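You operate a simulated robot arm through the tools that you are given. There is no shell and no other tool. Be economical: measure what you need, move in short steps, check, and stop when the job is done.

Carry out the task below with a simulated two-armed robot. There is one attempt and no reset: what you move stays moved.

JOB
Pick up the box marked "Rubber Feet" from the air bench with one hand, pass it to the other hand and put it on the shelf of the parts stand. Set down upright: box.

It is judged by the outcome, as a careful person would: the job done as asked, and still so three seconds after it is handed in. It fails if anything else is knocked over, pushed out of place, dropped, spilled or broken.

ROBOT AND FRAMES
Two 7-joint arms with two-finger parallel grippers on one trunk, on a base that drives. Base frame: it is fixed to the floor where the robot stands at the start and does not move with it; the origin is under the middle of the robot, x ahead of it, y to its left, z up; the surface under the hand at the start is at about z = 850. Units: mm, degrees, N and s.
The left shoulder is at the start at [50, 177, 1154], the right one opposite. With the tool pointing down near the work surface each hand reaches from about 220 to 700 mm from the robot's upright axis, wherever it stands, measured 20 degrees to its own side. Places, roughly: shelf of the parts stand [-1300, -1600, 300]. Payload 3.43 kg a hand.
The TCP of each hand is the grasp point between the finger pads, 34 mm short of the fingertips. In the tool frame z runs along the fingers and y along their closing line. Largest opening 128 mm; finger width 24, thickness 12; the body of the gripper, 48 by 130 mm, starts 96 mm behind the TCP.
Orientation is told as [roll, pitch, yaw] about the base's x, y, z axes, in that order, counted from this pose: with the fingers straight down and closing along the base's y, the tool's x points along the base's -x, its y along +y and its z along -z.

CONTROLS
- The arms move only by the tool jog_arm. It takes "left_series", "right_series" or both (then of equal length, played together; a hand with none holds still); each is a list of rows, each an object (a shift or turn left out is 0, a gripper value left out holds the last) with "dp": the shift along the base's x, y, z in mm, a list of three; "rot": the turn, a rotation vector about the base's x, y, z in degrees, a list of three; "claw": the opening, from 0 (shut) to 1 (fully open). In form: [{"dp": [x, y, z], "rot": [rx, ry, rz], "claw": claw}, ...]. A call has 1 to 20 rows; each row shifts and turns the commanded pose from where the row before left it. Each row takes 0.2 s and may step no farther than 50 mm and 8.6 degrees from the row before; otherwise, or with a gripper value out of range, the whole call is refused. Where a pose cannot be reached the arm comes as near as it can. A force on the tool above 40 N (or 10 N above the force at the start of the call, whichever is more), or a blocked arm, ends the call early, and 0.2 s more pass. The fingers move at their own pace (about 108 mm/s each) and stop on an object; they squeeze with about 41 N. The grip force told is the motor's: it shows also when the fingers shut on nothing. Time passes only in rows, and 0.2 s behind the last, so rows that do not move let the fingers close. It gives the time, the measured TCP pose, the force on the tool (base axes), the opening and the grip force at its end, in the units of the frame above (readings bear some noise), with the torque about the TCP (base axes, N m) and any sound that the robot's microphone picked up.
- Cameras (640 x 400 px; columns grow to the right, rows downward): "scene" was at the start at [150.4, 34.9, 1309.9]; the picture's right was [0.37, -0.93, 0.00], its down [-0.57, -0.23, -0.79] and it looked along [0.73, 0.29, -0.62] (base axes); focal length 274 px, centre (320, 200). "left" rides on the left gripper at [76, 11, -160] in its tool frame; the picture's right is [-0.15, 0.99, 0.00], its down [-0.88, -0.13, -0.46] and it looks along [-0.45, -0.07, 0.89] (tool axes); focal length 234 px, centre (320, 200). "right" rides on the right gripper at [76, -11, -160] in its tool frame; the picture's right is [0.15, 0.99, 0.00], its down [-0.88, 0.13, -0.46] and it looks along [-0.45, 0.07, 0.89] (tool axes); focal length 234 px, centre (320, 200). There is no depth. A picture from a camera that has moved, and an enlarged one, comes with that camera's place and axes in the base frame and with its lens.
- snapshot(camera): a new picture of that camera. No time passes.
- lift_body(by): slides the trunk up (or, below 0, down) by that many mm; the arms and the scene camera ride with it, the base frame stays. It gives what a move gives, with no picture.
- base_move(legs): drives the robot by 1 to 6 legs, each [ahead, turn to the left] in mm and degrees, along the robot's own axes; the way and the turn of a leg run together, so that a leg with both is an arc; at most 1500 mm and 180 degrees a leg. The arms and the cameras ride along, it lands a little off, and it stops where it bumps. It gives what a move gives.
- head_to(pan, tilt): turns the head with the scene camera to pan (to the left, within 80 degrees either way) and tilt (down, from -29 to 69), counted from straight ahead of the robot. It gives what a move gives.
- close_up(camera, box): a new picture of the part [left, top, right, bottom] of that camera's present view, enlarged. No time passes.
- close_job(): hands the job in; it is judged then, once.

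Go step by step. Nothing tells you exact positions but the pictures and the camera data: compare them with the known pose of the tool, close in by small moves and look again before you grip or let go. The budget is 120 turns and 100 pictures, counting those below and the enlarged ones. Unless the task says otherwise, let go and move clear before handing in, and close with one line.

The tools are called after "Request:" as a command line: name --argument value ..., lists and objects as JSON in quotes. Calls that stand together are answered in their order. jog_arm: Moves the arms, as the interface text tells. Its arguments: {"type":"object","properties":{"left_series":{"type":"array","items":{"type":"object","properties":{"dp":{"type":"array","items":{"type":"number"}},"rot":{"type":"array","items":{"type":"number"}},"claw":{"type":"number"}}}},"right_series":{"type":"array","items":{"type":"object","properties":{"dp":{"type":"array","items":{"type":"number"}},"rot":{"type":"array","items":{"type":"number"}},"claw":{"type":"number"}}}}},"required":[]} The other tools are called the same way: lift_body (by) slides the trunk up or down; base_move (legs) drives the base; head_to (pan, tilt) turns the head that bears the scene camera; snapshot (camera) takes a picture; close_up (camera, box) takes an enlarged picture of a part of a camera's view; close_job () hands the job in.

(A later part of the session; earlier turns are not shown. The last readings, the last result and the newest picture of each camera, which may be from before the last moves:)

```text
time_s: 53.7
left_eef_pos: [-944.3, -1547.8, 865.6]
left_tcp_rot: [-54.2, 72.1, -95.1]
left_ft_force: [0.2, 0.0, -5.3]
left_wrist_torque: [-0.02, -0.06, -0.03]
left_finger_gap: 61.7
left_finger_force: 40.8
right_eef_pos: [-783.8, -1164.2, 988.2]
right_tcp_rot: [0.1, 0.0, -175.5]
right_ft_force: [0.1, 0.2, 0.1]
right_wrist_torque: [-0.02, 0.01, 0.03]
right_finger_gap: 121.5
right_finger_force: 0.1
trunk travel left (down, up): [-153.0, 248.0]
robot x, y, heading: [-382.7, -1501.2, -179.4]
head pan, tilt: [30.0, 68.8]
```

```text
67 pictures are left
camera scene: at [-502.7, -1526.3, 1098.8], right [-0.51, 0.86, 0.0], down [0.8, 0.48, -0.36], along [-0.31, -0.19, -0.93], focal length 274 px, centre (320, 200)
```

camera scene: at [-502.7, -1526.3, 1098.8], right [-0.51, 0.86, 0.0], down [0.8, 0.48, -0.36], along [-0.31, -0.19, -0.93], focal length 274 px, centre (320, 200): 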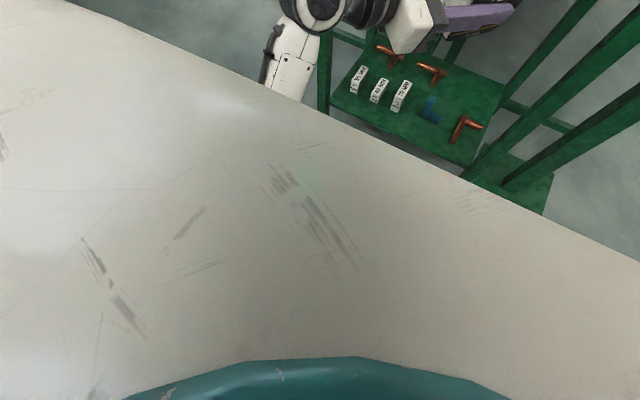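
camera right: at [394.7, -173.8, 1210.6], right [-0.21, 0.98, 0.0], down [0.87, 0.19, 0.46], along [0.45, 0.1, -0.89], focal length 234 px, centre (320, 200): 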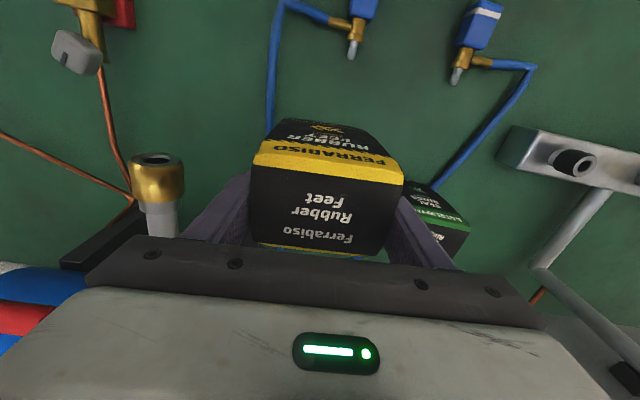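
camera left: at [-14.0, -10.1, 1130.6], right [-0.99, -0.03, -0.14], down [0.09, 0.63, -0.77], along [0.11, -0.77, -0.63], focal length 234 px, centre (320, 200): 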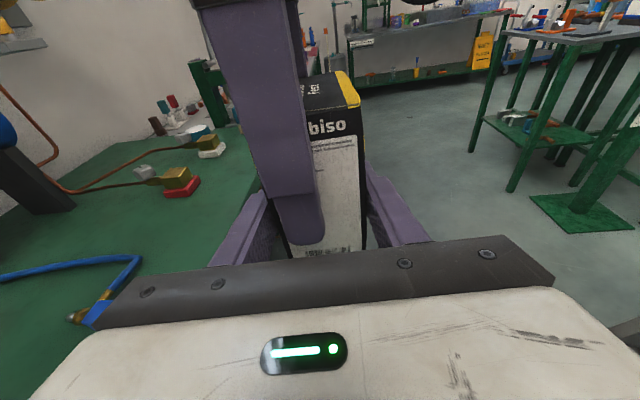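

Freed and level again. I'll bring the left hand toward the robot's centre-right, where the handover pose was comfortable, and remove the roll.

Request:
jog_arm --left_series '[{"dp": [10, 28, 0], "rot": [0, 0, -1.7]}, {"dp": [10, 28, 0], "rot": [0, 0, -1.7]}, {"dp": [10, 28, 0], "rot": [0, 0, -1.7]}, {"dp": [10, 28, 0], "rot": [0, 0, -1.7]}, {"dp": [10, 28, 0], "rot": [0, 0, -1.7]}, {"dp": [10, 28, 0], "rot": [0, 0, -1.7]}, {"rot": [4.6, -5.5, 1.3]}, {"rot": [4.6, -5.5, 1.3]}, {}]'

Request:
head_to --pan 10 --tilt 45

Request:
snapshot --camera "scene"

```text
time_s: 54.8
left_eef_pos: [-928.2, -1479.1, 846.1]
left_tcp_rot: [-58.1, 61.9, -102.3]
left_ft_force: [0.7, 0.1, -5.2]
left_wrist_torque: [-0.05, -0.07, 0.01]
left_finger_gap: 61.8
left_finger_force: 40.7
right_eef_pos: [-783.8, -1164.7, 988.4]
right_tcp_rot: [0.0, 0.0, -175.6]
right_ft_force: [0.1, 0.0, -0.5]
right_wrist_torque: [0.03, 0.01, 0.01]
right_finger_gap: 121.6
right_finger_force: 0.2
trunk travel left (down, up): [-153.0, 248.0]
robot x, y, heading: [-384.8, -1499.0, -179.3]
head pan, tilt: [30.0, 68.8]
stopped in row 5 (left hand): the arm was blocked; the commanded pose is now the measured one
```

```text
time_s: 55.6
left_eef_pos: [-926.7, -1479.6, 848.0]
left_tcp_rot: [-58.6, 61.9, -102.9]
left_ft_force: [-0.4, -0.8, -6.0]
left_wrist_torque: [-0.1, -0.04, -0.01]
left_finger_gap: 62.1
left_finger_force: 41.4
right_eef_pos: [-784.4, -1164.1, 990.2]
right_tcp_rot: [0.1, -0.1, -175.6]
right_ft_force: [-0.2, -0.5, -0.8]
right_wrist_torque: [-0.01, 0.01, 0.01]
right_finger_gap: 121.7
right_finger_force: 0.0
trunk travel left (down, up): [-153.0, 248.0]
robot x, y, heading: [-384.8, -1500.1, -179.1]
head pan, tilt: [10.0, 45.0]
```

```text
66 pictures are left
camera scene: at [-534.5, -1513.0, 1127.5], right [-0.19, 0.98, 0.0], down [0.7, 0.13, -0.71], along [-0.69, -0.13, -0.71], focal length 274 px, centre (320, 200)
```

scene: 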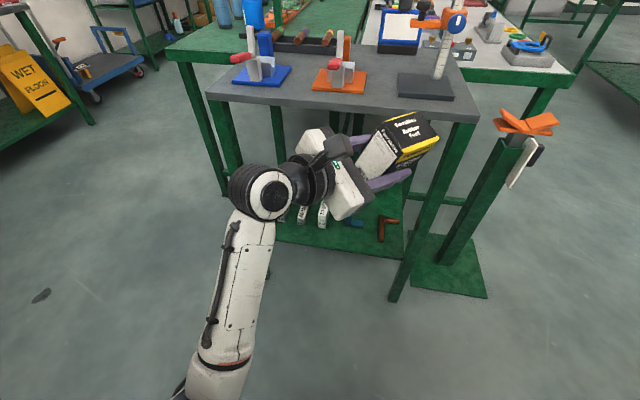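

The elbow is folding in against the body in this direction. I'll raise the trunk and swing the hand back to the sideways pose that worked at the handover, so the elbow goes outboard again.

Request:
lift_body --by 172

Request:
jog_arm --left_series '[{"dp": [-5, -5, 5]}, {"rot": [0, 0, -7.5]}, {"rot": [0, 0, -7.5]}, {"rot": [0, 0, -7.5]}, {"rot": [0, 0, -7.5]}, {"rot": [0, 0, -7.5]}, {"rot": [0, 0, -7.5]}, {"rot": [0.5, -7.9, 2]}, {"rot": [0.5, -7.9, 2]}, {"rot": [0.5, -7.9, 2]}, {}]'

Request:
snapshot --camera "scene"

```text
time_s: 57.6
left_eef_pos: [-927.8, -1479.4, 1018.8]
left_tcp_rot: [-58.5, 62.0, -102.7]
left_ft_force: [-0.8, 0.7, -5.4]
left_wrist_torque: [-0.08, -0.04, 0.02]
left_finger_gap: 61.8
left_finger_force: 41.0
right_eef_pos: [-784.2, -1165.0, 1161.2]
right_tcp_rot: [0.1, 0.1, -175.6]
right_ft_force: [0.3, -0.3, 1.0]
right_wrist_torque: [-0.06, 0.0, 0.03]
right_finger_gap: 121.7
right_finger_force: 0.0
trunk travel left (down, up): [-325.0, 76.0]
robot x, y, heading: [-385.3, -1496.7, -179.4]
head pan, tilt: [10.0, 45.0]
```

```text
time_s: 60.0
left_eef_pos: [-933.0, -1483.2, 1025.1]
left_tcp_rot: [1.1, 75.8, -85.0]
left_ft_force: [-0.4, -0.6, -5.5]
left_wrist_torque: [-0.1, 0.01, 0.01]
left_finger_gap: 61.6
left_finger_force: 40.6
right_eef_pos: [-783.6, -1165.0, 1160.7]
right_tcp_rot: [0.1, 0.0, -175.6]
right_ft_force: [0.0, -0.4, 0.0]
right_wrist_torque: [0.02, 0.0, -0.01]
right_finger_gap: 121.6
right_finger_force: 0.1
trunk travel left (down, up): [-325.0, 76.0]
robot x, y, heading: [-384.5, -1497.9, -179.4]
head pan, tilt: [10.0, 45.0]
```

```text
65 pictures are left
camera scene: at [-534.6, -1512.9, 1299.6], right [-0.19, 0.98, 0.0], down [0.7, 0.13, -0.71], along [-0.69, -0.13, -0.71], focal length 274 px, centre (320, 200)
```

scene: 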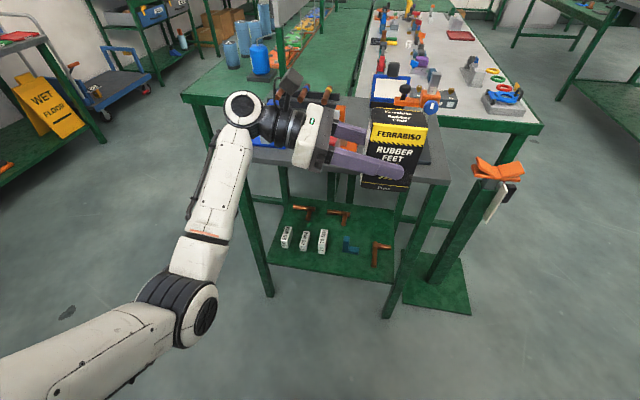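

Recovered: the box is upright and the elbow is out front. Pointing 85° right works well, so I'll test lowering in this pose, one stage at a time.

Request:
jog_arm --left_series '[{"rot": [2.2, 0, 0]}, {}]'

Request:
lift_body --by -200

Request:
lift_body --by -120

Request:
snapshot --camera "scene"

```text
time_s: 60.6
left_eef_pos: [-933.3, -1483.6, 1025.2]
left_tcp_rot: [1.8, 78.0, -84.4]
left_ft_force: [0.1, 0.4, -6.3]
left_wrist_torque: [-0.08, -0.04, -0.01]
left_finger_gap: 62.1
left_finger_force: 40.8
right_eef_pos: [-784.1, -1165.3, 1160.6]
right_tcp_rot: [0.1, 0.0, -175.5]
right_ft_force: [-0.3, -0.4, 0.1]
right_wrist_torque: [0.0, -0.05, 0.0]
right_finger_gap: 121.6
right_finger_force: 0.1
trunk travel left (down, up): [-325.0, 76.0]
robot x, y, heading: [-384.6, -1501.6, -179.3]
head pan, tilt: [10.0, 45.0]
```

```text
time_s: 62.7
left_eef_pos: [-932.2, -1484.4, 824.5]
left_tcp_rot: [1.4, 78.0, -84.8]
left_ft_force: [-0.5, 0.4, -5.5]
left_wrist_torque: [-0.08, -0.03, 0.03]
left_finger_gap: 61.7
left_finger_force: 41.0
right_eef_pos: [-782.6, -1164.6, 961.6]
right_tcp_rot: [0.1, 0.1, -175.7]
right_ft_force: [0.0, -0.3, -0.5]
right_wrist_torque: [-0.02, -0.01, 0.0]
right_finger_gap: 121.6
right_finger_force: 0.0
trunk travel left (down, up): [-125.0, 276.0]
robot x, y, heading: [-383.3, -1499.7, -179.2]
head pan, tilt: [10.0, 45.0]
```

```text
time_s: 64.2
left_eef_pos: [-931.9, -1483.3, 704.5]
left_tcp_rot: [1.6, 78.1, -84.6]
left_ft_force: [-0.1, 1.1, -5.5]
left_wrist_torque: [-0.1, 0.0, 0.0]
left_finger_gap: 61.8
left_finger_force: 40.9
right_eef_pos: [-782.9, -1164.4, 841.7]
right_tcp_rot: [0.1, -0.1, -175.7]
right_ft_force: [-0.3, -0.7, -0.3]
right_wrist_torque: [0.01, -0.02, 0.0]
right_finger_gap: 121.7
right_finger_force: 0.1
trunk travel left (down, up): [-5.0, 396.0]
robot x, y, heading: [-387.8, -1499.2, -179.1]
head pan, tilt: [10.0, 45.0]
```

```text
64 pictures are left
camera scene: at [-534.4, -1512.9, 979.7], right [-0.19, 0.98, 0.0], down [0.69, 0.13, -0.71], along [-0.69, -0.13, -0.71], focal length 274 px, centre (320, 200)
```

scene: 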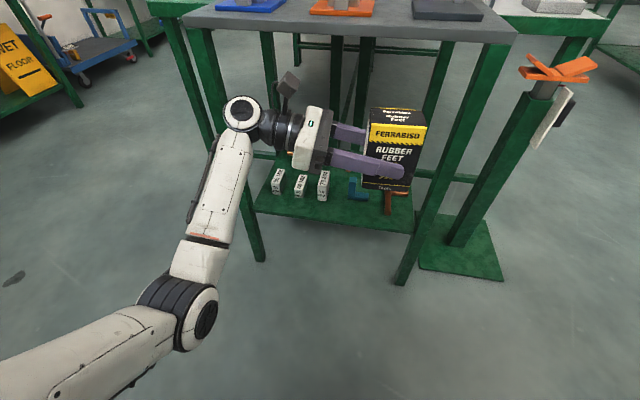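

Lowering worked with no tilt. Now I'll bring the hand down by the arm, 150 mm first.

Request:
jog_arm --left_series '[{"dp": [0, 0, -25]}, {"dp": [0, 0, -25]}, {"dp": [0, 0, -25]}, {"dp": [0, 0, -25]}, {"dp": [0, 0, -25]}, {"dp": [0, 0, -25]}, {}]'

Request:
snapshot --camera "scene"

```text
time_s: 65.8
left_eef_pos: [-931.3, -1482.6, 554.6]
left_tcp_rot: [1.5, 77.9, -84.6]
left_ft_force: [-0.5, -0.6, -4.7]
left_wrist_torque: [-0.04, 0.01, -0.01]
left_finger_gap: 61.9
left_finger_force: 41.3
right_eef_pos: [-783.9, -1164.3, 841.7]
right_tcp_rot: [0.1, -0.1, -175.6]
right_ft_force: [-0.1, 0.2, 0.6]
right_wrist_torque: [0.02, 0.01, -0.02]
right_finger_gap: 121.8
right_finger_force: 0.1
trunk travel left (down, up): [-5.0, 396.0]
robot x, y, heading: [-383.3, -1499.6, -179.4]
head pan, tilt: [10.0, 45.0]
```

```text
63 pictures are left
camera scene: at [-534.4, -1512.9, 979.6], right [-0.19, 0.98, 0.0], down [0.7, 0.13, -0.71], along [-0.69, -0.13, -0.71], focal length 274 px, centre (320, 200)
```

scene: 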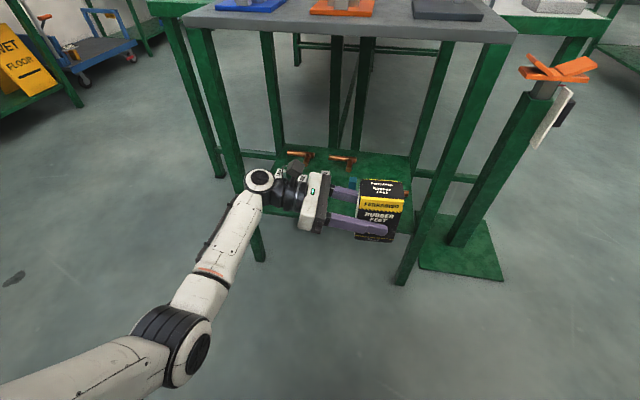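

Request:
jog_arm --left_series '[{"dp": [0, 0, -25]}, {"dp": [0, 0, -25]}, {"dp": [0, 0, -25]}, {"dp": [0, 0, -25]}, {"dp": [0, 0, -25]}, {"dp": [0, 0, -25]}, {}]'

Request:
snapshot --camera "scene"

```text
time_s: 67.4
left_eef_pos: [-927.2, -1482.1, 408.6]
left_tcp_rot: [1.2, 78.0, -84.9]
left_ft_force: [-0.4, 0.1, -5.9]
left_wrist_torque: [-0.08, 0.01, -0.04]
left_finger_gap: 61.6
left_finger_force: 41.8
left hand out of reach, approached as far as the arm can: row 6
right_eef_pos: [-784.2, -1165.5, 840.2]
right_tcp_rot: [0.0, 0.0, -175.6]
right_ft_force: [0.2, 0.1, -0.2]
right_wrist_torque: [0.02, 0.02, -0.03]
right_finger_gap: 121.5
right_finger_force: 0.1
trunk travel left (down, up): [-5.0, 396.0]
robot x, y, heading: [-385.4, -1498.8, -179.2]
head pan, tilt: [10.0, 45.0]
```

```text
62 pictures are left
camera scene: at [-534.4, -1512.9, 979.6], right [-0.19, 0.98, 0.0], down [0.7, 0.13, -0.71], along [-0.69, -0.13, -0.71], focal length 274 px, centre (320, 200)
```

scene: 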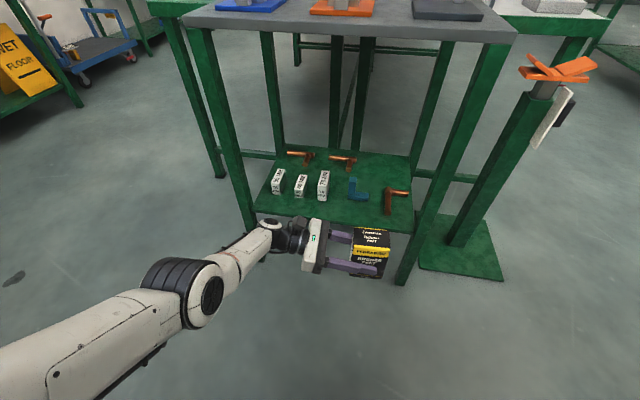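

The arm is nearly stretched here, so the elbow is high and clear. Turning the hand more forward will give slack, so I'll rotate 20° that way and lower further.

Request:
jog_arm --left_series '[{"dp": [5, 0, 0], "rot": [0, 0, 5]}, {"dp": [5, 0, 0], "rot": [0, 0, 5]}, {"dp": [5, 0, 0], "rot": [0, 0, 5]}, {"dp": [5, 0, 0], "rot": [0, 0, 5]}, {"dp": [0, 0, -20]}, {"dp": [0, 0, -20]}, {}]'

Request:
snapshot --camera "scene"

```text
time_s: 68.5
left_eef_pos: [-987.0, -1498.6, 498.5]
left_tcp_rot: [-51.7, 75.7, -116.3]
left_ft_force: [0.5, -0.1, -5.9]
left_wrist_torque: [-0.05, 0.02, 0.02]
left_finger_gap: 61.7
left_finger_force: 40.9
right_eef_pos: [-785.7, -1164.6, 837.3]
right_tcp_rot: [0.0, 0.2, -175.7]
right_ft_force: [0.2, -0.1, 0.7]
right_wrist_torque: [-0.01, 0.0, 0.01]
right_finger_gap: 121.8
right_finger_force: 0.0
trunk travel left (down, up): [-5.0, 396.0]
robot x, y, heading: [-384.7, -1498.6, -179.4]
head pan, tilt: [10.0, 45.0]
stopped in row 5 (left hand): the arm was blocked; the commanded pose is now the measured one
```

```text
61 pictures are left
camera scene: at [-537.7, -1513.7, 976.9], right [-0.19, 0.98, 0.0], down [0.7, 0.13, -0.7], along [-0.69, -0.13, -0.71], focal length 274 px, centre (320, 200)
```

scene: 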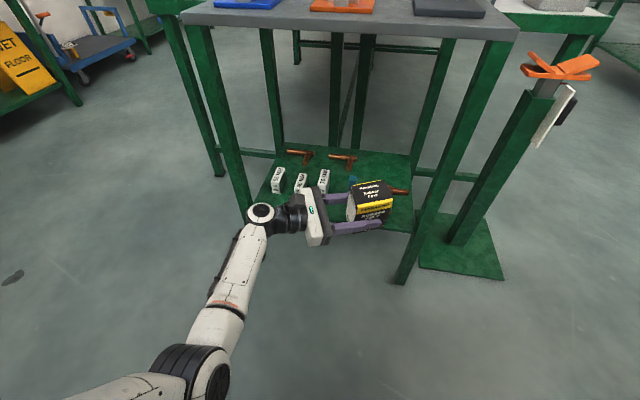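

Turning forward makes the elbow swing inward again, so I'll return to the ~85° sideways pose that worked and keep it.

Request:
jog_arm --left_series '[{"dp": [0, 0, 15], "rot": [0, 0, -4]}, {"dp": [10, 0, 0], "rot": [0, 0, -6]}, {"dp": [10, 0, 0], "rot": [0, 0, -6]}, {"dp": [10, 0, 0], "rot": [0, 0, -6]}, {"dp": [10, 0, 0], "rot": [0.3, -5.5, 0.9]}, {"dp": [10, 0, 0], "rot": [0.3, -5.5, 0.9]}, {}]'

Request:
snapshot --camera "scene"

Request:
snapshot --camera "left"

Request:
snapshot --camera "right"

```text
time_s: 70.1
left_eef_pos: [-933.9, -1498.5, 512.9]
left_tcp_rot: [2.8, 81.0, -82.9]
left_ft_force: [0.1, -0.8, -5.2]
left_wrist_torque: [-0.03, 0.0, 0.0]
left_finger_gap: 62.1
left_finger_force: 40.8
right_eef_pos: [-782.8, -1164.4, 841.4]
right_tcp_rot: [0.1, 0.0, -175.6]
right_ft_force: [-0.7, -0.3, -0.1]
right_wrist_torque: [0.02, 0.02, 0.02]
right_finger_gap: 121.8
right_finger_force: 0.1
trunk travel left (down, up): [-5.0, 396.0]
robot x, y, heading: [-385.1, -1503.1, -179.2]
head pan, tilt: [10.0, 45.0]
```

```text
60 pictures are left
camera scene: at [-534.5, -1512.9, 979.6], right [-0.19, 0.98, 0.0], down [0.7, 0.13, -0.71], along [-0.69, -0.13, -0.71], focal length 274 px, centre (320, 200)
```

scene: 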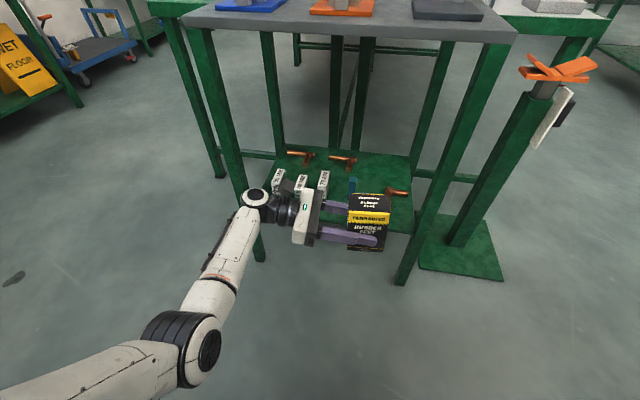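

```text
59 pictures are left
camera left: at [-911.0, -1643.0, 612.0], right [0.99, 0.05, -0.14], down [-0.08, -0.6, -0.8], along [-0.12, 0.8, -0.59], focal length 234 px, centre (320, 200)
```

left: 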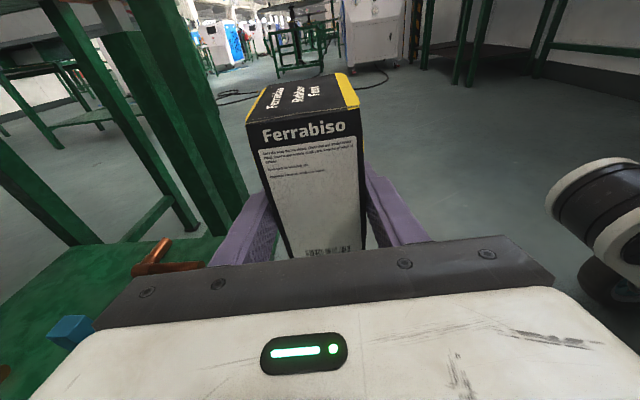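

```text
58 pictures are left
camera right: at [-710.0, -1145.7, 1000.0], right [0.22, -0.98, 0.0], down [-0.87, -0.2, 0.46], along [-0.44, -0.1, -0.89], focal length 234 px, centre (320, 200)
```

right: 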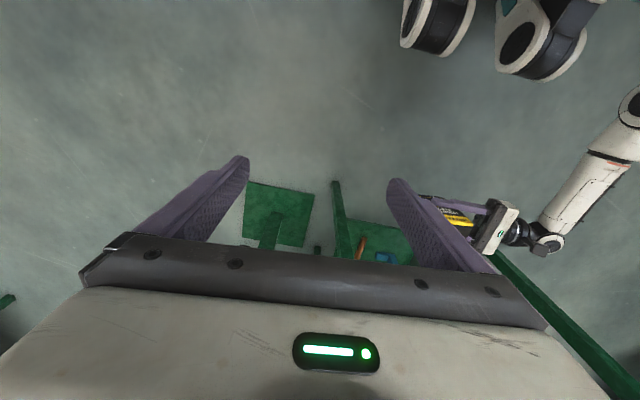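

Recovered, upright within 3°. I'll pull the hand in to about 470 mm ahead, correct the tilt, and test the final height of about 365 here in free space.

Request:
jog_arm --left_series '[{"dp": [25, 10, 0], "rot": [-3, 0, 0]}, {"dp": [25, 10, 0]}, {"dp": [25, 10, 0]}, {"dp": [0, 0, -25]}, {"dp": [0, 0, -25]}, {"dp": [0, 0, -25]}, {"dp": [0, 0, -25]}, {"dp": [0, 0, -25]}, {"dp": [0, 0, -25]}, {}]'

Request:
snapshot --camera "scene"

```text
time_s: 71.2
left_eef_pos: [-904.6, -1471.0, 552.5]
left_tcp_rot: [-36.5, 75.4, -121.3]
left_ft_force: [-0.4, -0.2, -6.0]
left_wrist_torque: [-0.06, -0.03, -0.02]
left_finger_gap: 61.9
left_finger_force: 41.0
right_eef_pos: [-785.7, -1163.9, 837.6]
right_tcp_rot: [0.1, 0.2, -175.6]
right_ft_force: [-0.9, 0.0, 1.2]
right_wrist_torque: [0.01, 0.02, 0.02]
right_finger_gap: 121.6
right_finger_force: 0.1
trunk travel left (down, up): [-5.0, 396.0]
robot x, y, heading: [-383.0, -1504.0, -179.4]
head pan, tilt: [10.0, 45.0]
stopped in row 5 (left hand): the arm was blocked; the commanded pose is now the measured one
```

```text
57 pictures are left
camera scene: at [-536.3, -1513.1, 977.1], right [-0.19, 0.98, 0.0], down [0.7, 0.13, -0.71], along [-0.69, -0.13, -0.71], focal length 274 px, centre (320, 200)
```

scene: 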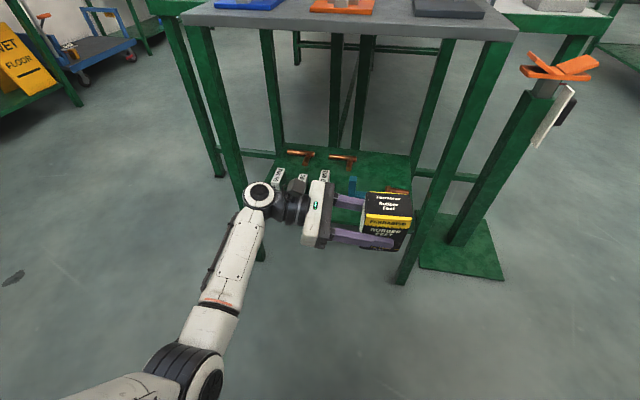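

Pulling in bends the elbow into the body; the arm works when it stays stretched. I'll re-extend, remove the roll, then turn the tool forward while pushing outward so the wrist stays far out.

Request:
jog_arm --left_series '[{"dp": [-15, 0, 0]}, {"dp": [-15, 0, 0], "rot": [0.4, -4.3, 0.9]}, {"dp": [0, 0, -20], "rot": [0.4, -4.3, 0.9]}, {"dp": [0, 0, -20]}, {}]'

```text
time_s: 72.4
left_eef_pos: [-932.6, -1470.1, 512.2]
left_tcp_rot: [2.3, 78.3, -81.6]
left_ft_force: [0.5, -0.1, -5.2]
left_wrist_torque: [-0.09, -0.01, 0.0]
left_finger_gap: 61.7
left_finger_force: 40.6
right_eef_pos: [-784.9, -1164.6, 841.0]
right_tcp_rot: [0.1, -0.1, -175.6]
right_ft_force: [0.1, 0.3, 0.5]
right_wrist_torque: [-0.03, -0.04, -0.02]
right_finger_gap: 121.6
right_finger_force: 0.0
trunk travel left (down, up): [-5.0, 396.0]
robot x, y, heading: [-384.3, -1500.8, -179.3]
head pan, tilt: [10.0, 45.0]
```

Good again. To have free space ahead for extending, I'll turn the robot 40° left, then sweep the tool forward about the wrist.

Request:
base_move --legs '[[0, 40]]'

Request:
snapshot --camera "scene"

```text
time_s: 74.6
left_eef_pos: [-824.4, -1827.6, 512.4]
left_tcp_rot: [2.3, 78.3, -41.9]
left_ft_force: [0.2, -0.3, -5.6]
left_wrist_torque: [-0.05, -0.05, 0.01]
left_finger_gap: 61.6
left_finger_force: 41.4
right_eef_pos: [-905.3, -1497.3, 840.2]
right_tcp_rot: [0.1, 0.0, -135.7]
right_ft_force: [1.0, 0.2, 0.8]
right_wrist_torque: [0.01, 0.0, -0.01]
right_finger_gap: 121.7
right_finger_force: 0.0
trunk travel left (down, up): [-5.0, 396.0]
robot x, y, heading: [-382.5, -1501.3, -139.6]
head pan, tilt: [10.0, 45.0]
```

```text
56 pictures are left
camera scene: at [-489.5, -1605.4, 979.6], right [-0.77, 0.64, 0.0], down [0.45, 0.55, -0.71], along [-0.45, -0.55, -0.71], focal length 274 px, centre (320, 200)
```

scene: 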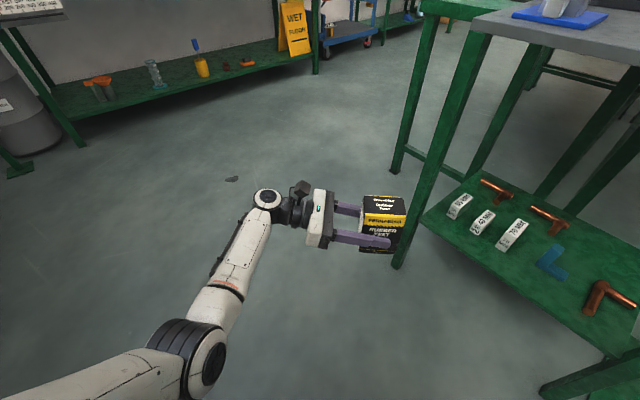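

Request:
jog_arm --left_series '[{"dp": [-12.7, -15.1, 0], "rot": [0, 0, 5]}, {"dp": [-11.1, -16.2, 0], "rot": [0, 0, 5]}, {"dp": [-9.7, -17.1, 0], "rot": [0, 0, 5]}, {"dp": [-8.1, -17.8, 0], "rot": [0, 0, 5]}, {}]'

Request:
snapshot --camera "scene"

```text
time_s: 75.8
left_eef_pos: [-865.0, -1895.0, 512.7]
left_tcp_rot: [2.5, 78.3, -21.5]
left_ft_force: [0.0, 0.3, -5.7]
left_wrist_torque: [-0.03, -0.06, -0.02]
left_finger_gap: 61.8
left_finger_force: 40.9
right_eef_pos: [-905.2, -1497.6, 841.0]
right_tcp_rot: [0.0, 0.1, -135.7]
right_ft_force: [0.2, 0.0, 0.3]
right_wrist_torque: [0.01, 0.01, -0.01]
right_finger_gap: 121.7
right_finger_force: 0.1
trunk travel left (down, up): [-5.0, 396.0]
robot x, y, heading: [-380.1, -1498.0, -139.4]
head pan, tilt: [10.0, 45.0]
```

```text
55 pictures are left
camera scene: at [-489.5, -1605.4, 979.6], right [-0.77, 0.64, 0.0], down [0.45, 0.55, -0.71], along [-0.45, -0.55, -0.71], focal length 274 px, centre (320, 200)
```

scene: 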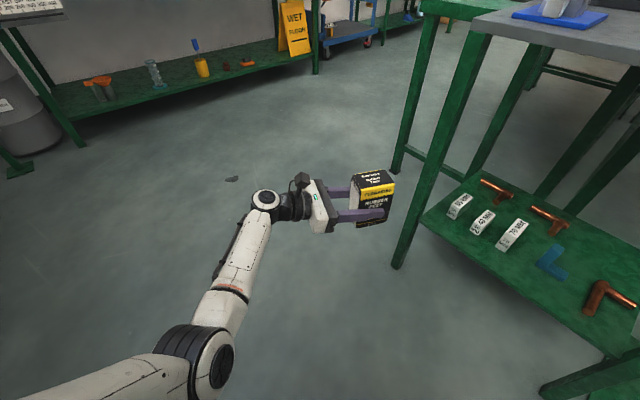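

That works with the arm stretched. I'll continue the sweep.

Request:
jog_arm --left_series '[{"dp": [-6.6, -18.5, 0], "rot": [0, 0, 5]}, {"dp": [-4.8, -19, 0], "rot": [0, 0, 5]}, {"dp": [-3.3, -19.4, 0], "rot": [0, 0, 5]}, {"dp": [-1.6, -19.5, 0], "rot": [0, 0, 5]}, {}]'

Request:
snapshot --camera "scene"

```text
time_s: 77.0
left_eef_pos: [-880.4, -1971.8, 511.9]
left_tcp_rot: [2.3, 78.3, -1.7]
left_ft_force: [0.4, 0.7, -5.4]
left_wrist_torque: [0.03, -0.06, 0.0]
left_finger_gap: 62.0
left_finger_force: 40.7
right_eef_pos: [-905.3, -1498.0, 841.0]
right_tcp_rot: [0.1, 0.2, -135.8]
right_ft_force: [0.3, -0.2, 0.1]
right_wrist_torque: [-0.01, 0.01, 0.01]
right_finger_gap: 121.4
right_finger_force: 0.0
trunk travel left (down, up): [-5.0, 396.0]
robot x, y, heading: [-383.8, -1500.6, -139.4]
head pan, tilt: [10.0, 45.0]
```

```text
54 pictures are left
camera scene: at [-489.5, -1605.5, 979.6], right [-0.77, 0.64, 0.0], down [0.45, 0.55, -0.71], along [-0.45, -0.55, -0.71], focal length 274 px, centre (320, 200)
```

scene: 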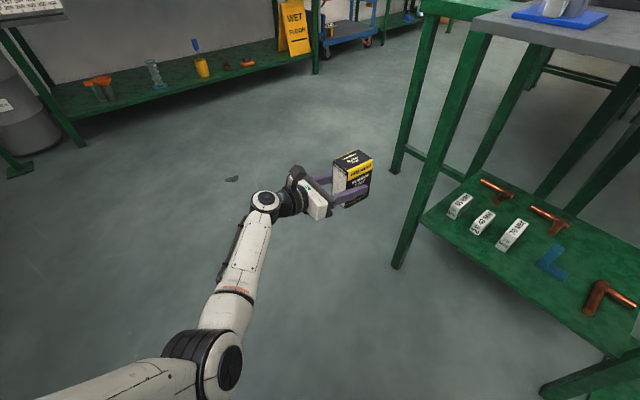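

The tool now points straight along −x with the box upright. I'll lower it to about z 370 here, keeping the arm stretched.

Request:
jog_arm --left_series '[{"dp": [3, 2.5, -24]}, {"dp": [3, 2.5, -24]}, {"dp": [3, 2.5, -24]}, {"dp": [3, 2.5, -24]}, {"dp": [3, 2.5, -24]}, {"dp": [3, 2.5, -22]}, {}]'

Request:
snapshot --camera "scene"

```text
time_s: 78.6
left_eef_pos: [-863.0, -1956.0, 371.4]
left_tcp_rot: [2.2, 78.4, -1.8]
left_ft_force: [0.6, -0.6, -5.3]
left_wrist_torque: [0.01, -0.07, 0.02]
left_finger_gap: 61.9
left_finger_force: 40.7
right_eef_pos: [-906.1, -1499.6, 840.8]
right_tcp_rot: [0.1, 0.1, -135.8]
right_ft_force: [-0.1, 0.3, -0.6]
right_wrist_torque: [-0.01, 0.0, -0.01]
right_finger_gap: 121.6
right_finger_force: 0.2
trunk travel left (down, up): [-5.0, 396.0]
robot x, y, heading: [-386.6, -1501.7, -139.3]
head pan, tilt: [10.0, 45.0]
```

```text
53 pictures are left
camera scene: at [-489.5, -1605.5, 979.6], right [-0.77, 0.64, 0.0], down [0.45, 0.55, -0.71], along [-0.45, -0.55, -0.71], focal length 274 px, centre (320, 200)
```

scene: 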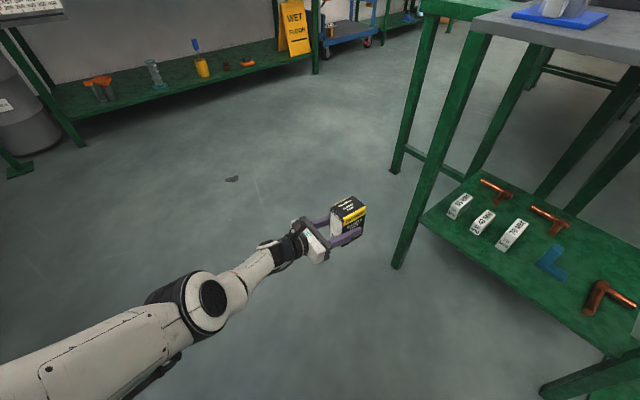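

Full low reach works in this pose. Now I'll raise the box slightly for travel and tuck the right hand up and back so it passes clear of the pedestal.

Request:
jog_arm --left_series '[{"dp": [-3, -2.5, 24]}, {"dp": [-3, -2.5, 24]}, {"dp": [-3, -2.5, 24]}, {}, {}, {}, {}]' --right_series '[{"dp": [0, 0, 30]}, {"dp": [0, 0, 30]}, {"dp": [10, 9, 30]}, {"dp": [22, 19, 10]}, {"dp": [22, 19, 0]}, {"dp": [22, 19, 0]}, {}]'

Request:
base_move --legs '[[0, 58.8], [-610, 0]]'

Request:
head_to --pan -50 --tilt 35

Request:
snapshot --camera "scene"

```text
time_s: 80.2
left_eef_pos: [-873.6, -1963.0, 441.4]
left_tcp_rot: [2.3, 78.3, -2.0]
left_ft_force: [0.7, -0.5, -6.0]
left_wrist_torque: [0.01, -0.05, -0.04]
left_finger_gap: 61.8
left_finger_force: 41.3
right_eef_pos: [-834.5, -1454.6, 926.5]
right_tcp_rot: [0.1, 0.0, -135.9]
right_ft_force: [0.4, 1.7, 0.2]
right_wrist_torque: [0.02, 0.0, 0.01]
right_finger_gap: 121.8
right_finger_force: 0.0
right hand out of reach, approached as far as the arm can: row 5, 6
trunk travel left (down, up): [-5.0, 396.0]
robot x, y, heading: [-384.2, -1501.0, -139.4]
head pan, tilt: [10.0, 45.0]
```

```text
time_s: 86.2
left_eef_pos: [-337.8, -1564.0, 442.9]
left_tcp_rot: [2.2, 78.3, 56.7]
left_ft_force: [0.9, -0.9, -5.4]
left_wrist_torque: [0.09, -0.01, 0.02]
left_finger_gap: 61.8
left_finger_force: 40.9
right_eef_pos: [-750.9, -1264.1, 927.8]
right_tcp_rot: [0.0, 0.0, -77.2]
right_ft_force: [-0.1, -0.2, 0.1]
right_wrist_torque: [0.01, -0.03, -0.01]
right_finger_gap: 121.6
right_finger_force: 0.0
trunk travel left (down, up): [-5.0, 396.0]
robot x, y, heading: [-477.3, -905.6, -81.2]
head pan, tilt: [10.0, 45.0]
```

```text
time_s: 87.5
left_eef_pos: [-337.7, -1562.2, 442.2]
left_tcp_rot: [2.2, 78.2, 56.6]
left_ft_force: [-0.3, 0.1, -5.7]
left_wrist_torque: [0.07, 0.0, -0.01]
left_finger_gap: 62.0
left_finger_force: 41.1
right_eef_pos: [-751.0, -1262.7, 927.7]
right_tcp_rot: [0.1, -0.1, -77.2]
right_ft_force: [-0.4, 0.0, -0.4]
right_wrist_torque: [-0.02, 0.04, -0.04]
right_finger_gap: 121.4
right_finger_force: 0.1
trunk travel left (down, up): [-5.0, 396.0]
robot x, y, heading: [-476.3, -906.0, -80.7]
head pan, tilt: [-50.0, 35.0]
```

```text
52 pictures are left
camera scene: at [-525.2, -1037.6, 994.4], right [-0.76, 0.65, 0.0], down [0.38, 0.43, -0.82], along [-0.54, -0.62, -0.57], focal length 274 px, centre (320, 200)
```

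scene: 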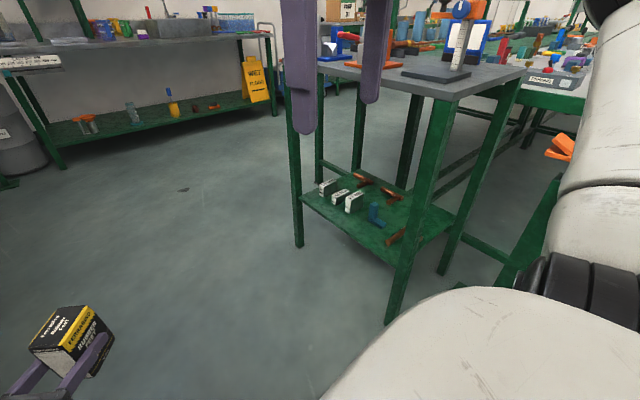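

Now I'll turn back so the box points at the stand and check.

Request:
base_move --legs '[[0, -56.6]]'

Request:
head_to --pan 0 --tilt 40

Request:
snapshot --camera "scene"

Request:
snapshot --camera "left"

```text
time_s: 90.4
left_eef_pos: [-953.7, -1381.7, 441.6]
left_tcp_rot: [2.3, 78.2, -0.3]
left_ft_force: [-0.6, 0.4, -6.3]
left_wrist_torque: [0.0, -0.08, 0.04]
left_finger_gap: 61.9
left_finger_force: 40.8
right_eef_pos: [-929.4, -871.1, 927.3]
right_tcp_rot: [0.0, 0.0, -134.2]
right_ft_force: [0.5, 0.4, -1.4]
right_wrist_torque: [-0.01, -0.02, -0.01]
right_finger_gap: 121.6
right_finger_force: 0.0
trunk travel left (down, up): [-5.0, 396.0]
robot x, y, heading: [-477.1, -905.6, -137.9]
head pan, tilt: [-50.0, 35.0]
```

```text
time_s: 91.6
left_eef_pos: [-953.5, -1381.8, 441.7]
left_tcp_rot: [2.3, 78.2, -0.3]
left_ft_force: [0.2, 0.8, -6.3]
left_wrist_torque: [0.0, -0.06, 0.0]
left_finger_gap: 61.8
left_finger_force: 40.6
right_eef_pos: [-929.7, -872.2, 927.1]
right_tcp_rot: [0.1, -0.1, -134.3]
right_ft_force: [0.0, 0.6, -0.4]
right_wrist_torque: [0.02, 0.03, 0.01]
right_finger_gap: 121.5
right_finger_force: 0.1
trunk travel left (down, up): [-5.0, 396.0]
robot x, y, heading: [-480.1, -903.0, -137.9]
head pan, tilt: [0.0, 40.0]
```

```text
51 pictures are left
camera scene: at [-594.0, -1005.7, 986.8], right [-0.67, 0.74, 0.0], down [0.48, 0.43, -0.77], along [-0.57, -0.51, -0.64], focal length 274 px, centre (320, 200)
```

scene: 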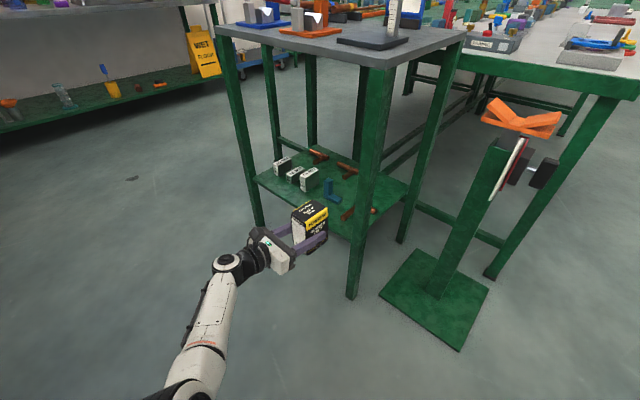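

```text
50 pictures are left
camera left: at [-812.2, -1377.2, 547.6], right [0.07, 0.99, -0.14], down [0.62, -0.15, -0.77], along [-0.78, -0.03, -0.62], focal length 234 px, centre (320, 200)
```

left: 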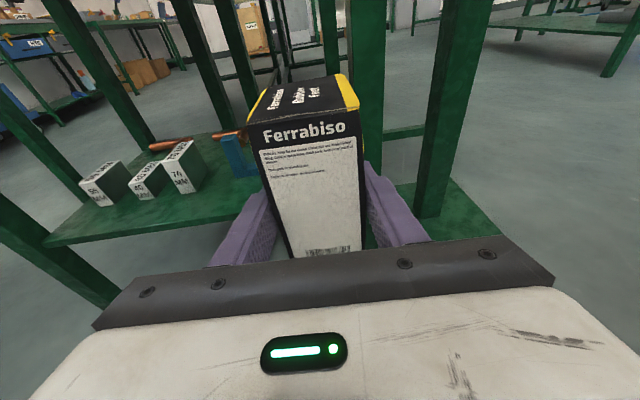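

The approach is clear. I'll drive 200 mm forward, bringing the box over the shelf's front edge at safe height.

Request:
base_move --legs '[[200, 0]]'

Request:
snapshot --camera "left"

Request:
snapshot --camera "scene"

```text
time_s: 93.2
left_eef_pos: [-1100.9, -1515.3, 440.8]
left_tcp_rot: [2.3, 78.2, -0.3]
left_ft_force: [0.8, -0.4, -4.9]
left_wrist_torque: [0.0, -0.08, 0.04]
left_finger_gap: 61.8
left_finger_force: 40.5
right_eef_pos: [-1076.3, -1004.1, 926.4]
right_tcp_rot: [0.1, 0.0, -134.2]
right_ft_force: [-1.0, 0.1, -0.3]
right_wrist_torque: [0.01, 0.03, 0.02]
right_finger_gap: 121.6
right_finger_force: 0.2
trunk travel left (down, up): [-5.0, 396.0]
robot x, y, heading: [-628.4, -1037.9, -137.9]
head pan, tilt: [0.0, 40.0]
```

```text
49 pictures are left
camera left: at [-959.9, -1509.6, 547.5], right [0.07, 0.99, -0.14], down [0.62, -0.15, -0.77], along [-0.78, -0.03, -0.62], focal length 234 px, centre (320, 200)
```

left: 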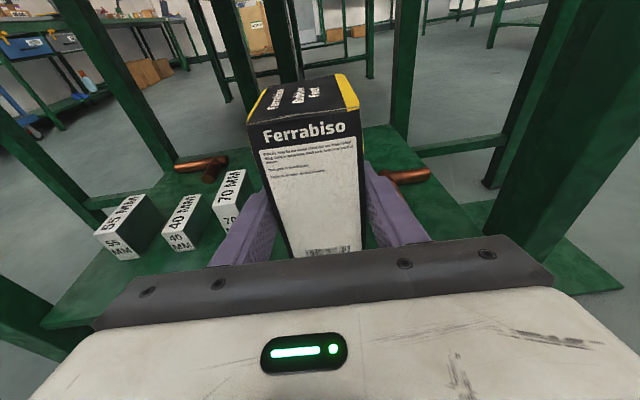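

```text
48 pictures are left
camera scene: at [-741.1, -1138.4, 986.9], right [-0.67, 0.74, 0.0], down [0.48, 0.43, -0.77], along [-0.57, -0.51, -0.64], focal length 274 px, centre (320, 200)
```

scene: 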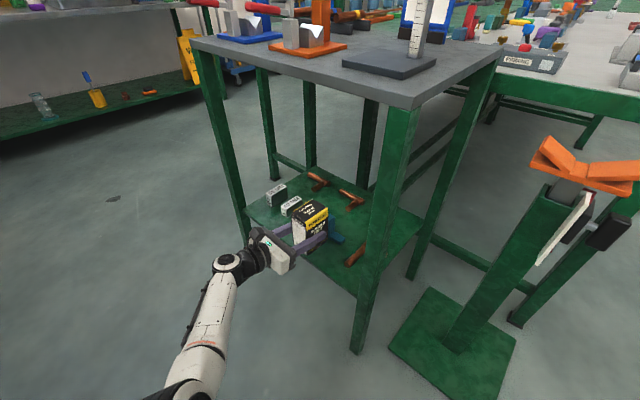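

The box is over the front strip. I'll drive 75 mm more, then shift it sideways to y≈−1520 by arm while lowering part-way.

Request:
base_move --legs '[[75, 0]]'

Request:
jog_arm --left_series '[{"dp": [0, 15, -12]}, {"dp": [0, 15, -12]}, {"dp": [0, 15, -12]}, {}]'

Request:
snapshot --camera "left"

Request:
snapshot --camera "scene"

```text
time_s: 94.2
left_eef_pos: [-1157.8, -1563.1, 441.3]
left_tcp_rot: [2.4, 78.2, -0.2]
left_ft_force: [0.8, 0.3, -4.5]
left_wrist_torque: [0.02, -0.04, -0.02]
left_finger_gap: 61.8
left_finger_force: 41.1
right_eef_pos: [-1133.4, -1054.2, 928.3]
right_tcp_rot: [0.2, 0.2, -134.3]
right_ft_force: [-0.7, -0.3, -0.9]
right_wrist_torque: [-0.01, 0.01, 0.0]
right_finger_gap: 121.5
right_finger_force: 0.0
trunk travel left (down, up): [-5.0, 396.0]
robot x, y, heading: [-675.5, -1087.0, -137.7]
head pan, tilt: [0.0, 40.0]
```

```text
time_s: 95.2
left_eef_pos: [-1156.3, -1519.4, 404.2]
left_tcp_rot: [2.5, 78.1, -0.1]
left_ft_force: [0.8, -1.3, -5.6]
left_wrist_torque: [0.02, -0.19, 0.04]
left_finger_gap: 61.7
left_finger_force: 41.4
right_eef_pos: [-1131.1, -1053.3, 928.1]
right_tcp_rot: [0.0, 0.1, -134.3]
right_ft_force: [-0.4, 0.2, 0.4]
right_wrist_torque: [0.01, 0.0, -0.02]
right_finger_gap: 121.8
right_finger_force: 0.0
trunk travel left (down, up): [-5.0, 396.0]
robot x, y, heading: [-679.3, -1087.1, -138.0]
head pan, tilt: [0.0, 40.0]
```

```text
47 pictures are left
camera left: at [-1014.7, -1514.4, 510.7], right [0.07, 0.99, -0.13], down [0.62, -0.15, -0.77], along [-0.78, -0.03, -0.63], focal length 234 px, centre (320, 200)
```

left: 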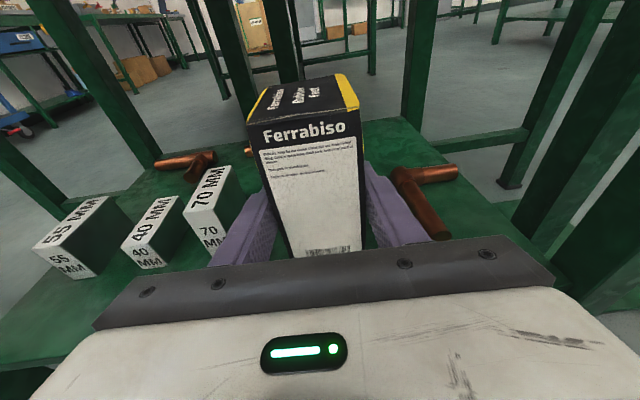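

```text
46 pictures are left
camera scene: at [-796.3, -1188.2, 986.8], right [-0.67, 0.74, 0.0], down [0.48, 0.43, -0.77], along [-0.57, -0.51, -0.64], focal length 274 px, centre (320, 200)
```

scene: 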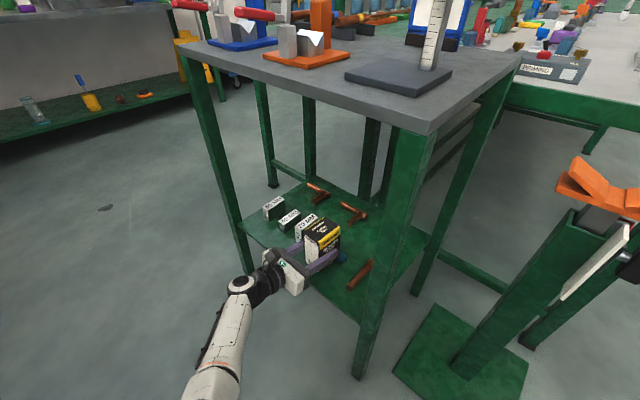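

Request:
close_up --camera "scene" --box '[230, 180, 430, 320]'

```text
2.86 times, centred on (330, 250) of scene
camera zoom: at [-796.3, -1188.2, 986.8], right [-0.67, 0.74, 0.0], down [0.48, 0.43, -0.77], along [-0.57, -0.51, -0.64], focal length 783 px, centre (291, 57)
```

zoom: 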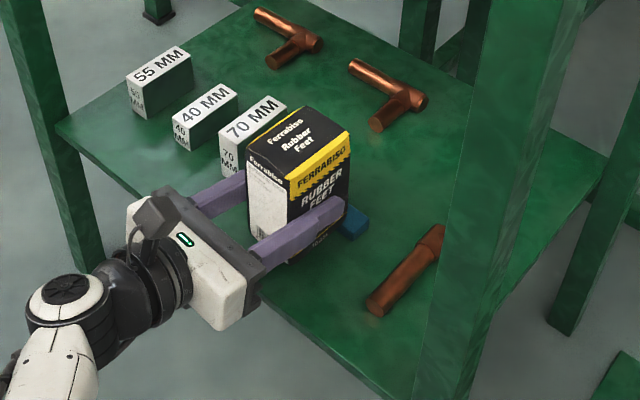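

The box is clear of the blocks; I'll shift 7 mm toward the front for more margin to the blue elbow, and lower to just above the shelf.

Request:
jog_arm --left_series '[{"dp": [4, 0, -12]}, {"dp": [3, 0, -12]}, {"dp": [0, 0, -10]}, {"dp": [0, 0, -5]}, {}]'

Request:
close_up --camera "scene" --box '[230, 180, 430, 320]'

```text
time_s: 96.5
left_eef_pos: [-1151.6, -1520.0, 370.7]
left_tcp_rot: [1.0, 78.5, -1.6]
left_ft_force: [1.7, 2.7, 14.2]
left_wrist_torque: [-0.49, -0.81, 0.2]
left_finger_gap: 61.8
left_finger_force: 41.2
right_eef_pos: [-1130.4, -1052.2, 928.3]
right_tcp_rot: [0.1, -0.1, -134.3]
right_ft_force: [0.5, 0.7, 0.3]
right_wrist_torque: [0.0, 0.02, -0.02]
right_finger_gap: 121.6
right_finger_force: 0.1
trunk travel left (down, up): [-5.0, 396.0]
robot x, y, heading: [-680.7, -1083.8, -137.9]
head pan, tilt: [0.0, 40.0]
```

```text
2.86 times, centred on (330, 250) of scene
camera zoom: at [-795.2, -1187.0, 987.5], right [-0.67, 0.74, 0.0], down [0.48, 0.43, -0.77], along [-0.57, -0.51, -0.64], focal length 783 px, centre (291, 57)
```

zoom: 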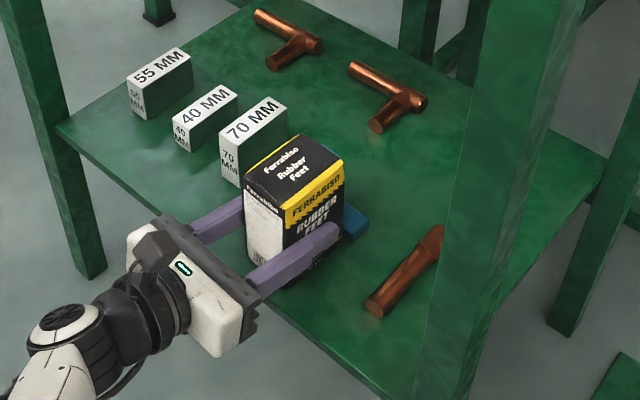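

The box touched down: about 19 N upward at TCP z≈371, under its near corner, so the shelf is at z≈318. I'll ease the pressure slightly and take a closer look before letting go.

Request:
jog_arm --left_series '[{"dp": [0, 0, 2]}, {}]'

Request:
snapshot --camera "left"

Request:
close_up --camera "scene" --box '[290, 210, 370, 290]'

```text
time_s: 97.0
left_eef_pos: [-1150.5, -1519.7, 371.0]
left_tcp_rot: [1.5, 78.4, -0.9]
left_ft_force: [-6.7, -2.2, 10.8]
left_wrist_torque: [-0.59, 0.94, -0.05]
left_finger_gap: 61.7
left_finger_force: 41.1
right_eef_pos: [-1130.0, -1052.8, 926.3]
right_tcp_rot: [0.1, -0.1, -134.3]
right_ft_force: [-0.3, 0.5, -0.9]
right_wrist_torque: [0.01, -0.02, 0.0]
right_finger_gap: 121.8
right_finger_force: 0.0
trunk travel left (down, up): [-5.0, 396.0]
robot x, y, heading: [-682.8, -1086.4, -138.2]
head pan, tilt: [0.0, 40.0]
```

```text
43 pictures are left
camera left: at [-1008.2, -1514.5, 476.6], right [0.07, 0.99, -0.14], down [0.62, -0.15, -0.77], along [-0.78, -0.03, -0.62], focal length 234 px, centre (320, 200)
```

left: 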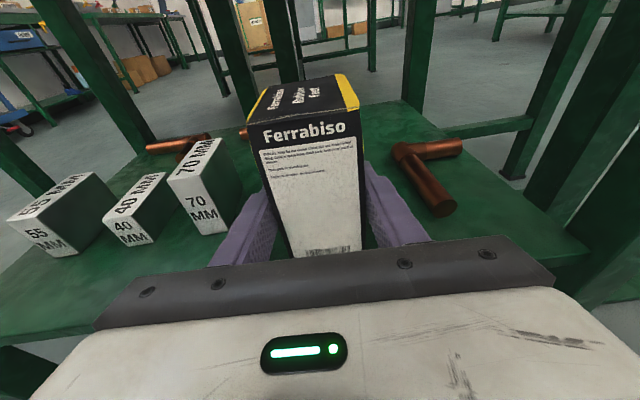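

```text
5.00 times, centred on (330, 250) of scene
camera zoom: at [-795.4, -1187.4, 987.2], right [-0.67, 0.74, 0.0], down [0.48, 0.43, -0.77], along [-0.57, -0.51, -0.64], focal length 1371 px, centre (270, -50)
```

zoom: 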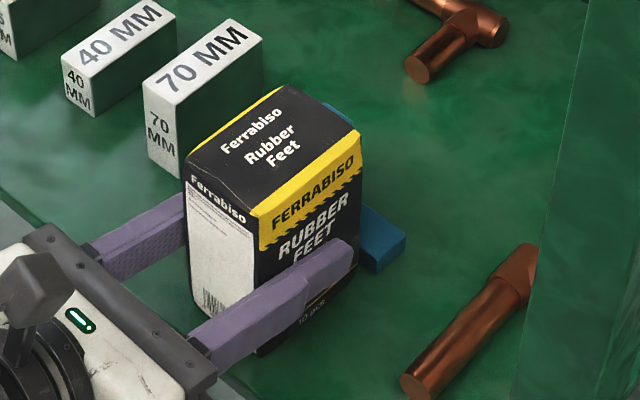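

The contact may be partly on the blue elbow's edge, so I won't release here. I'll lift 25 mm, shift to y≈−1572 and slightly toward the front, where the space behind is free, and probe down again in small steps.

Request:
jog_arm --left_series '[{"dp": [0, 0, 15]}, {"dp": [3, 0, 12]}, {"dp": [2, -18, 0]}, {"dp": [2, -18, 0]}, {"dp": [0, -16, 0]}, {}]'

Request:
close_up --camera "scene" --box '[270, 200, 370, 290]'

Request:
snapshot --camera "left"

```text
time_s: 98.5
left_eef_pos: [-1141.4, -1570.8, 394.3]
left_tcp_rot: [2.5, 78.0, -0.2]
left_ft_force: [-0.8, 0.1, -5.1]
left_wrist_torque: [-0.03, -0.07, 0.02]
left_finger_gap: 61.7
left_finger_force: 40.6
right_eef_pos: [-1132.0, -1053.5, 927.2]
right_tcp_rot: [0.0, 0.0, -134.3]
right_ft_force: [-0.3, -0.2, 0.9]
right_wrist_torque: [0.02, -0.03, 0.02]
right_finger_gap: 121.6
right_finger_force: 0.0
trunk travel left (down, up): [-5.0, 396.0]
robot x, y, heading: [-679.5, -1084.5, -138.2]
head pan, tilt: [0.0, 40.0]
```

```text
4.44 times, centred on (320, 245) of scene
camera zoom: at [-796.3, -1188.2, 986.8], right [-0.67, 0.74, 0.0], down [0.48, 0.43, -0.77], along [-0.57, -0.51, -0.64], focal length 1219 px, centre (320, 0)
```

zoom: 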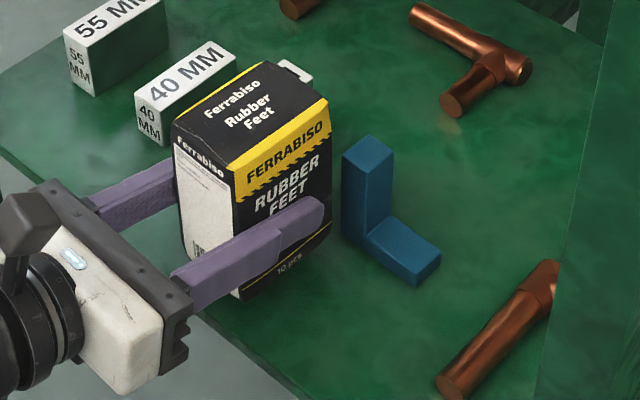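

```text
40 pictures are left
camera left: at [-1000.3, -1566.2, 500.8], right [0.07, 0.99, -0.13], down [0.62, -0.15, -0.77], along [-0.78, -0.03, -0.62], focal length 234 px, centre (320, 200)
```

left: 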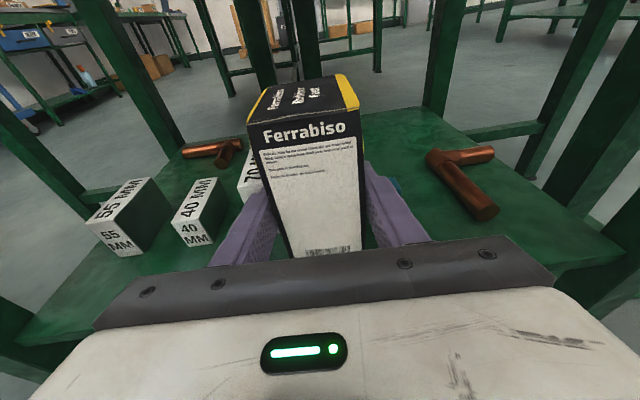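

The blue elbow is a standing angle piece, still upright, and now clear of the box. I'll lower in small steps here.

Request:
jog_arm --left_series '[{"dp": [0, 0, -8]}, {"dp": [0, 0, -8]}, {"dp": [0, 0, -3]}, {}]'

Request:
jog_arm --left_series '[{"dp": [0, 0, -3]}, {}]'

```text
time_s: 99.5
left_eef_pos: [-1142.7, -1570.0, 375.7]
left_tcp_rot: [2.4, 78.1, -0.2]
left_ft_force: [-0.3, 0.4, -4.7]
left_wrist_torque: [-0.02, -0.05, -0.04]
left_finger_gap: 61.8
left_finger_force: 41.1
right_eef_pos: [-1132.0, -1054.1, 925.9]
right_tcp_rot: [0.1, 0.0, -134.2]
right_ft_force: [-0.4, 0.2, 0.3]
right_wrist_torque: [0.0, 0.0, -0.02]
right_finger_gap: 121.6
right_finger_force: 0.1
trunk travel left (down, up): [-5.0, 396.0]
robot x, y, heading: [-682.3, -1090.3, -138.0]
head pan, tilt: [0.0, 40.0]
```

```text
time_s: 100.0
left_eef_pos: [-1142.7, -1569.2, 375.4]
left_tcp_rot: [2.2, 78.2, -0.5]
left_ft_force: [0.3, 0.4, -5.2]
left_wrist_torque: [-0.01, -0.07, 0.03]
left_finger_gap: 61.9
left_finger_force: 40.7
right_eef_pos: [-1131.2, -1054.6, 927.6]
right_tcp_rot: [0.1, 0.1, -134.3]
right_ft_force: [0.0, -0.1, -0.7]
right_wrist_torque: [0.0, 0.03, -0.02]
right_finger_gap: 121.7
right_finger_force: 0.1
trunk travel left (down, up): [-5.0, 396.0]
robot x, y, heading: [-679.7, -1088.3, -137.8]
head pan, tilt: [0.0, 40.0]
```

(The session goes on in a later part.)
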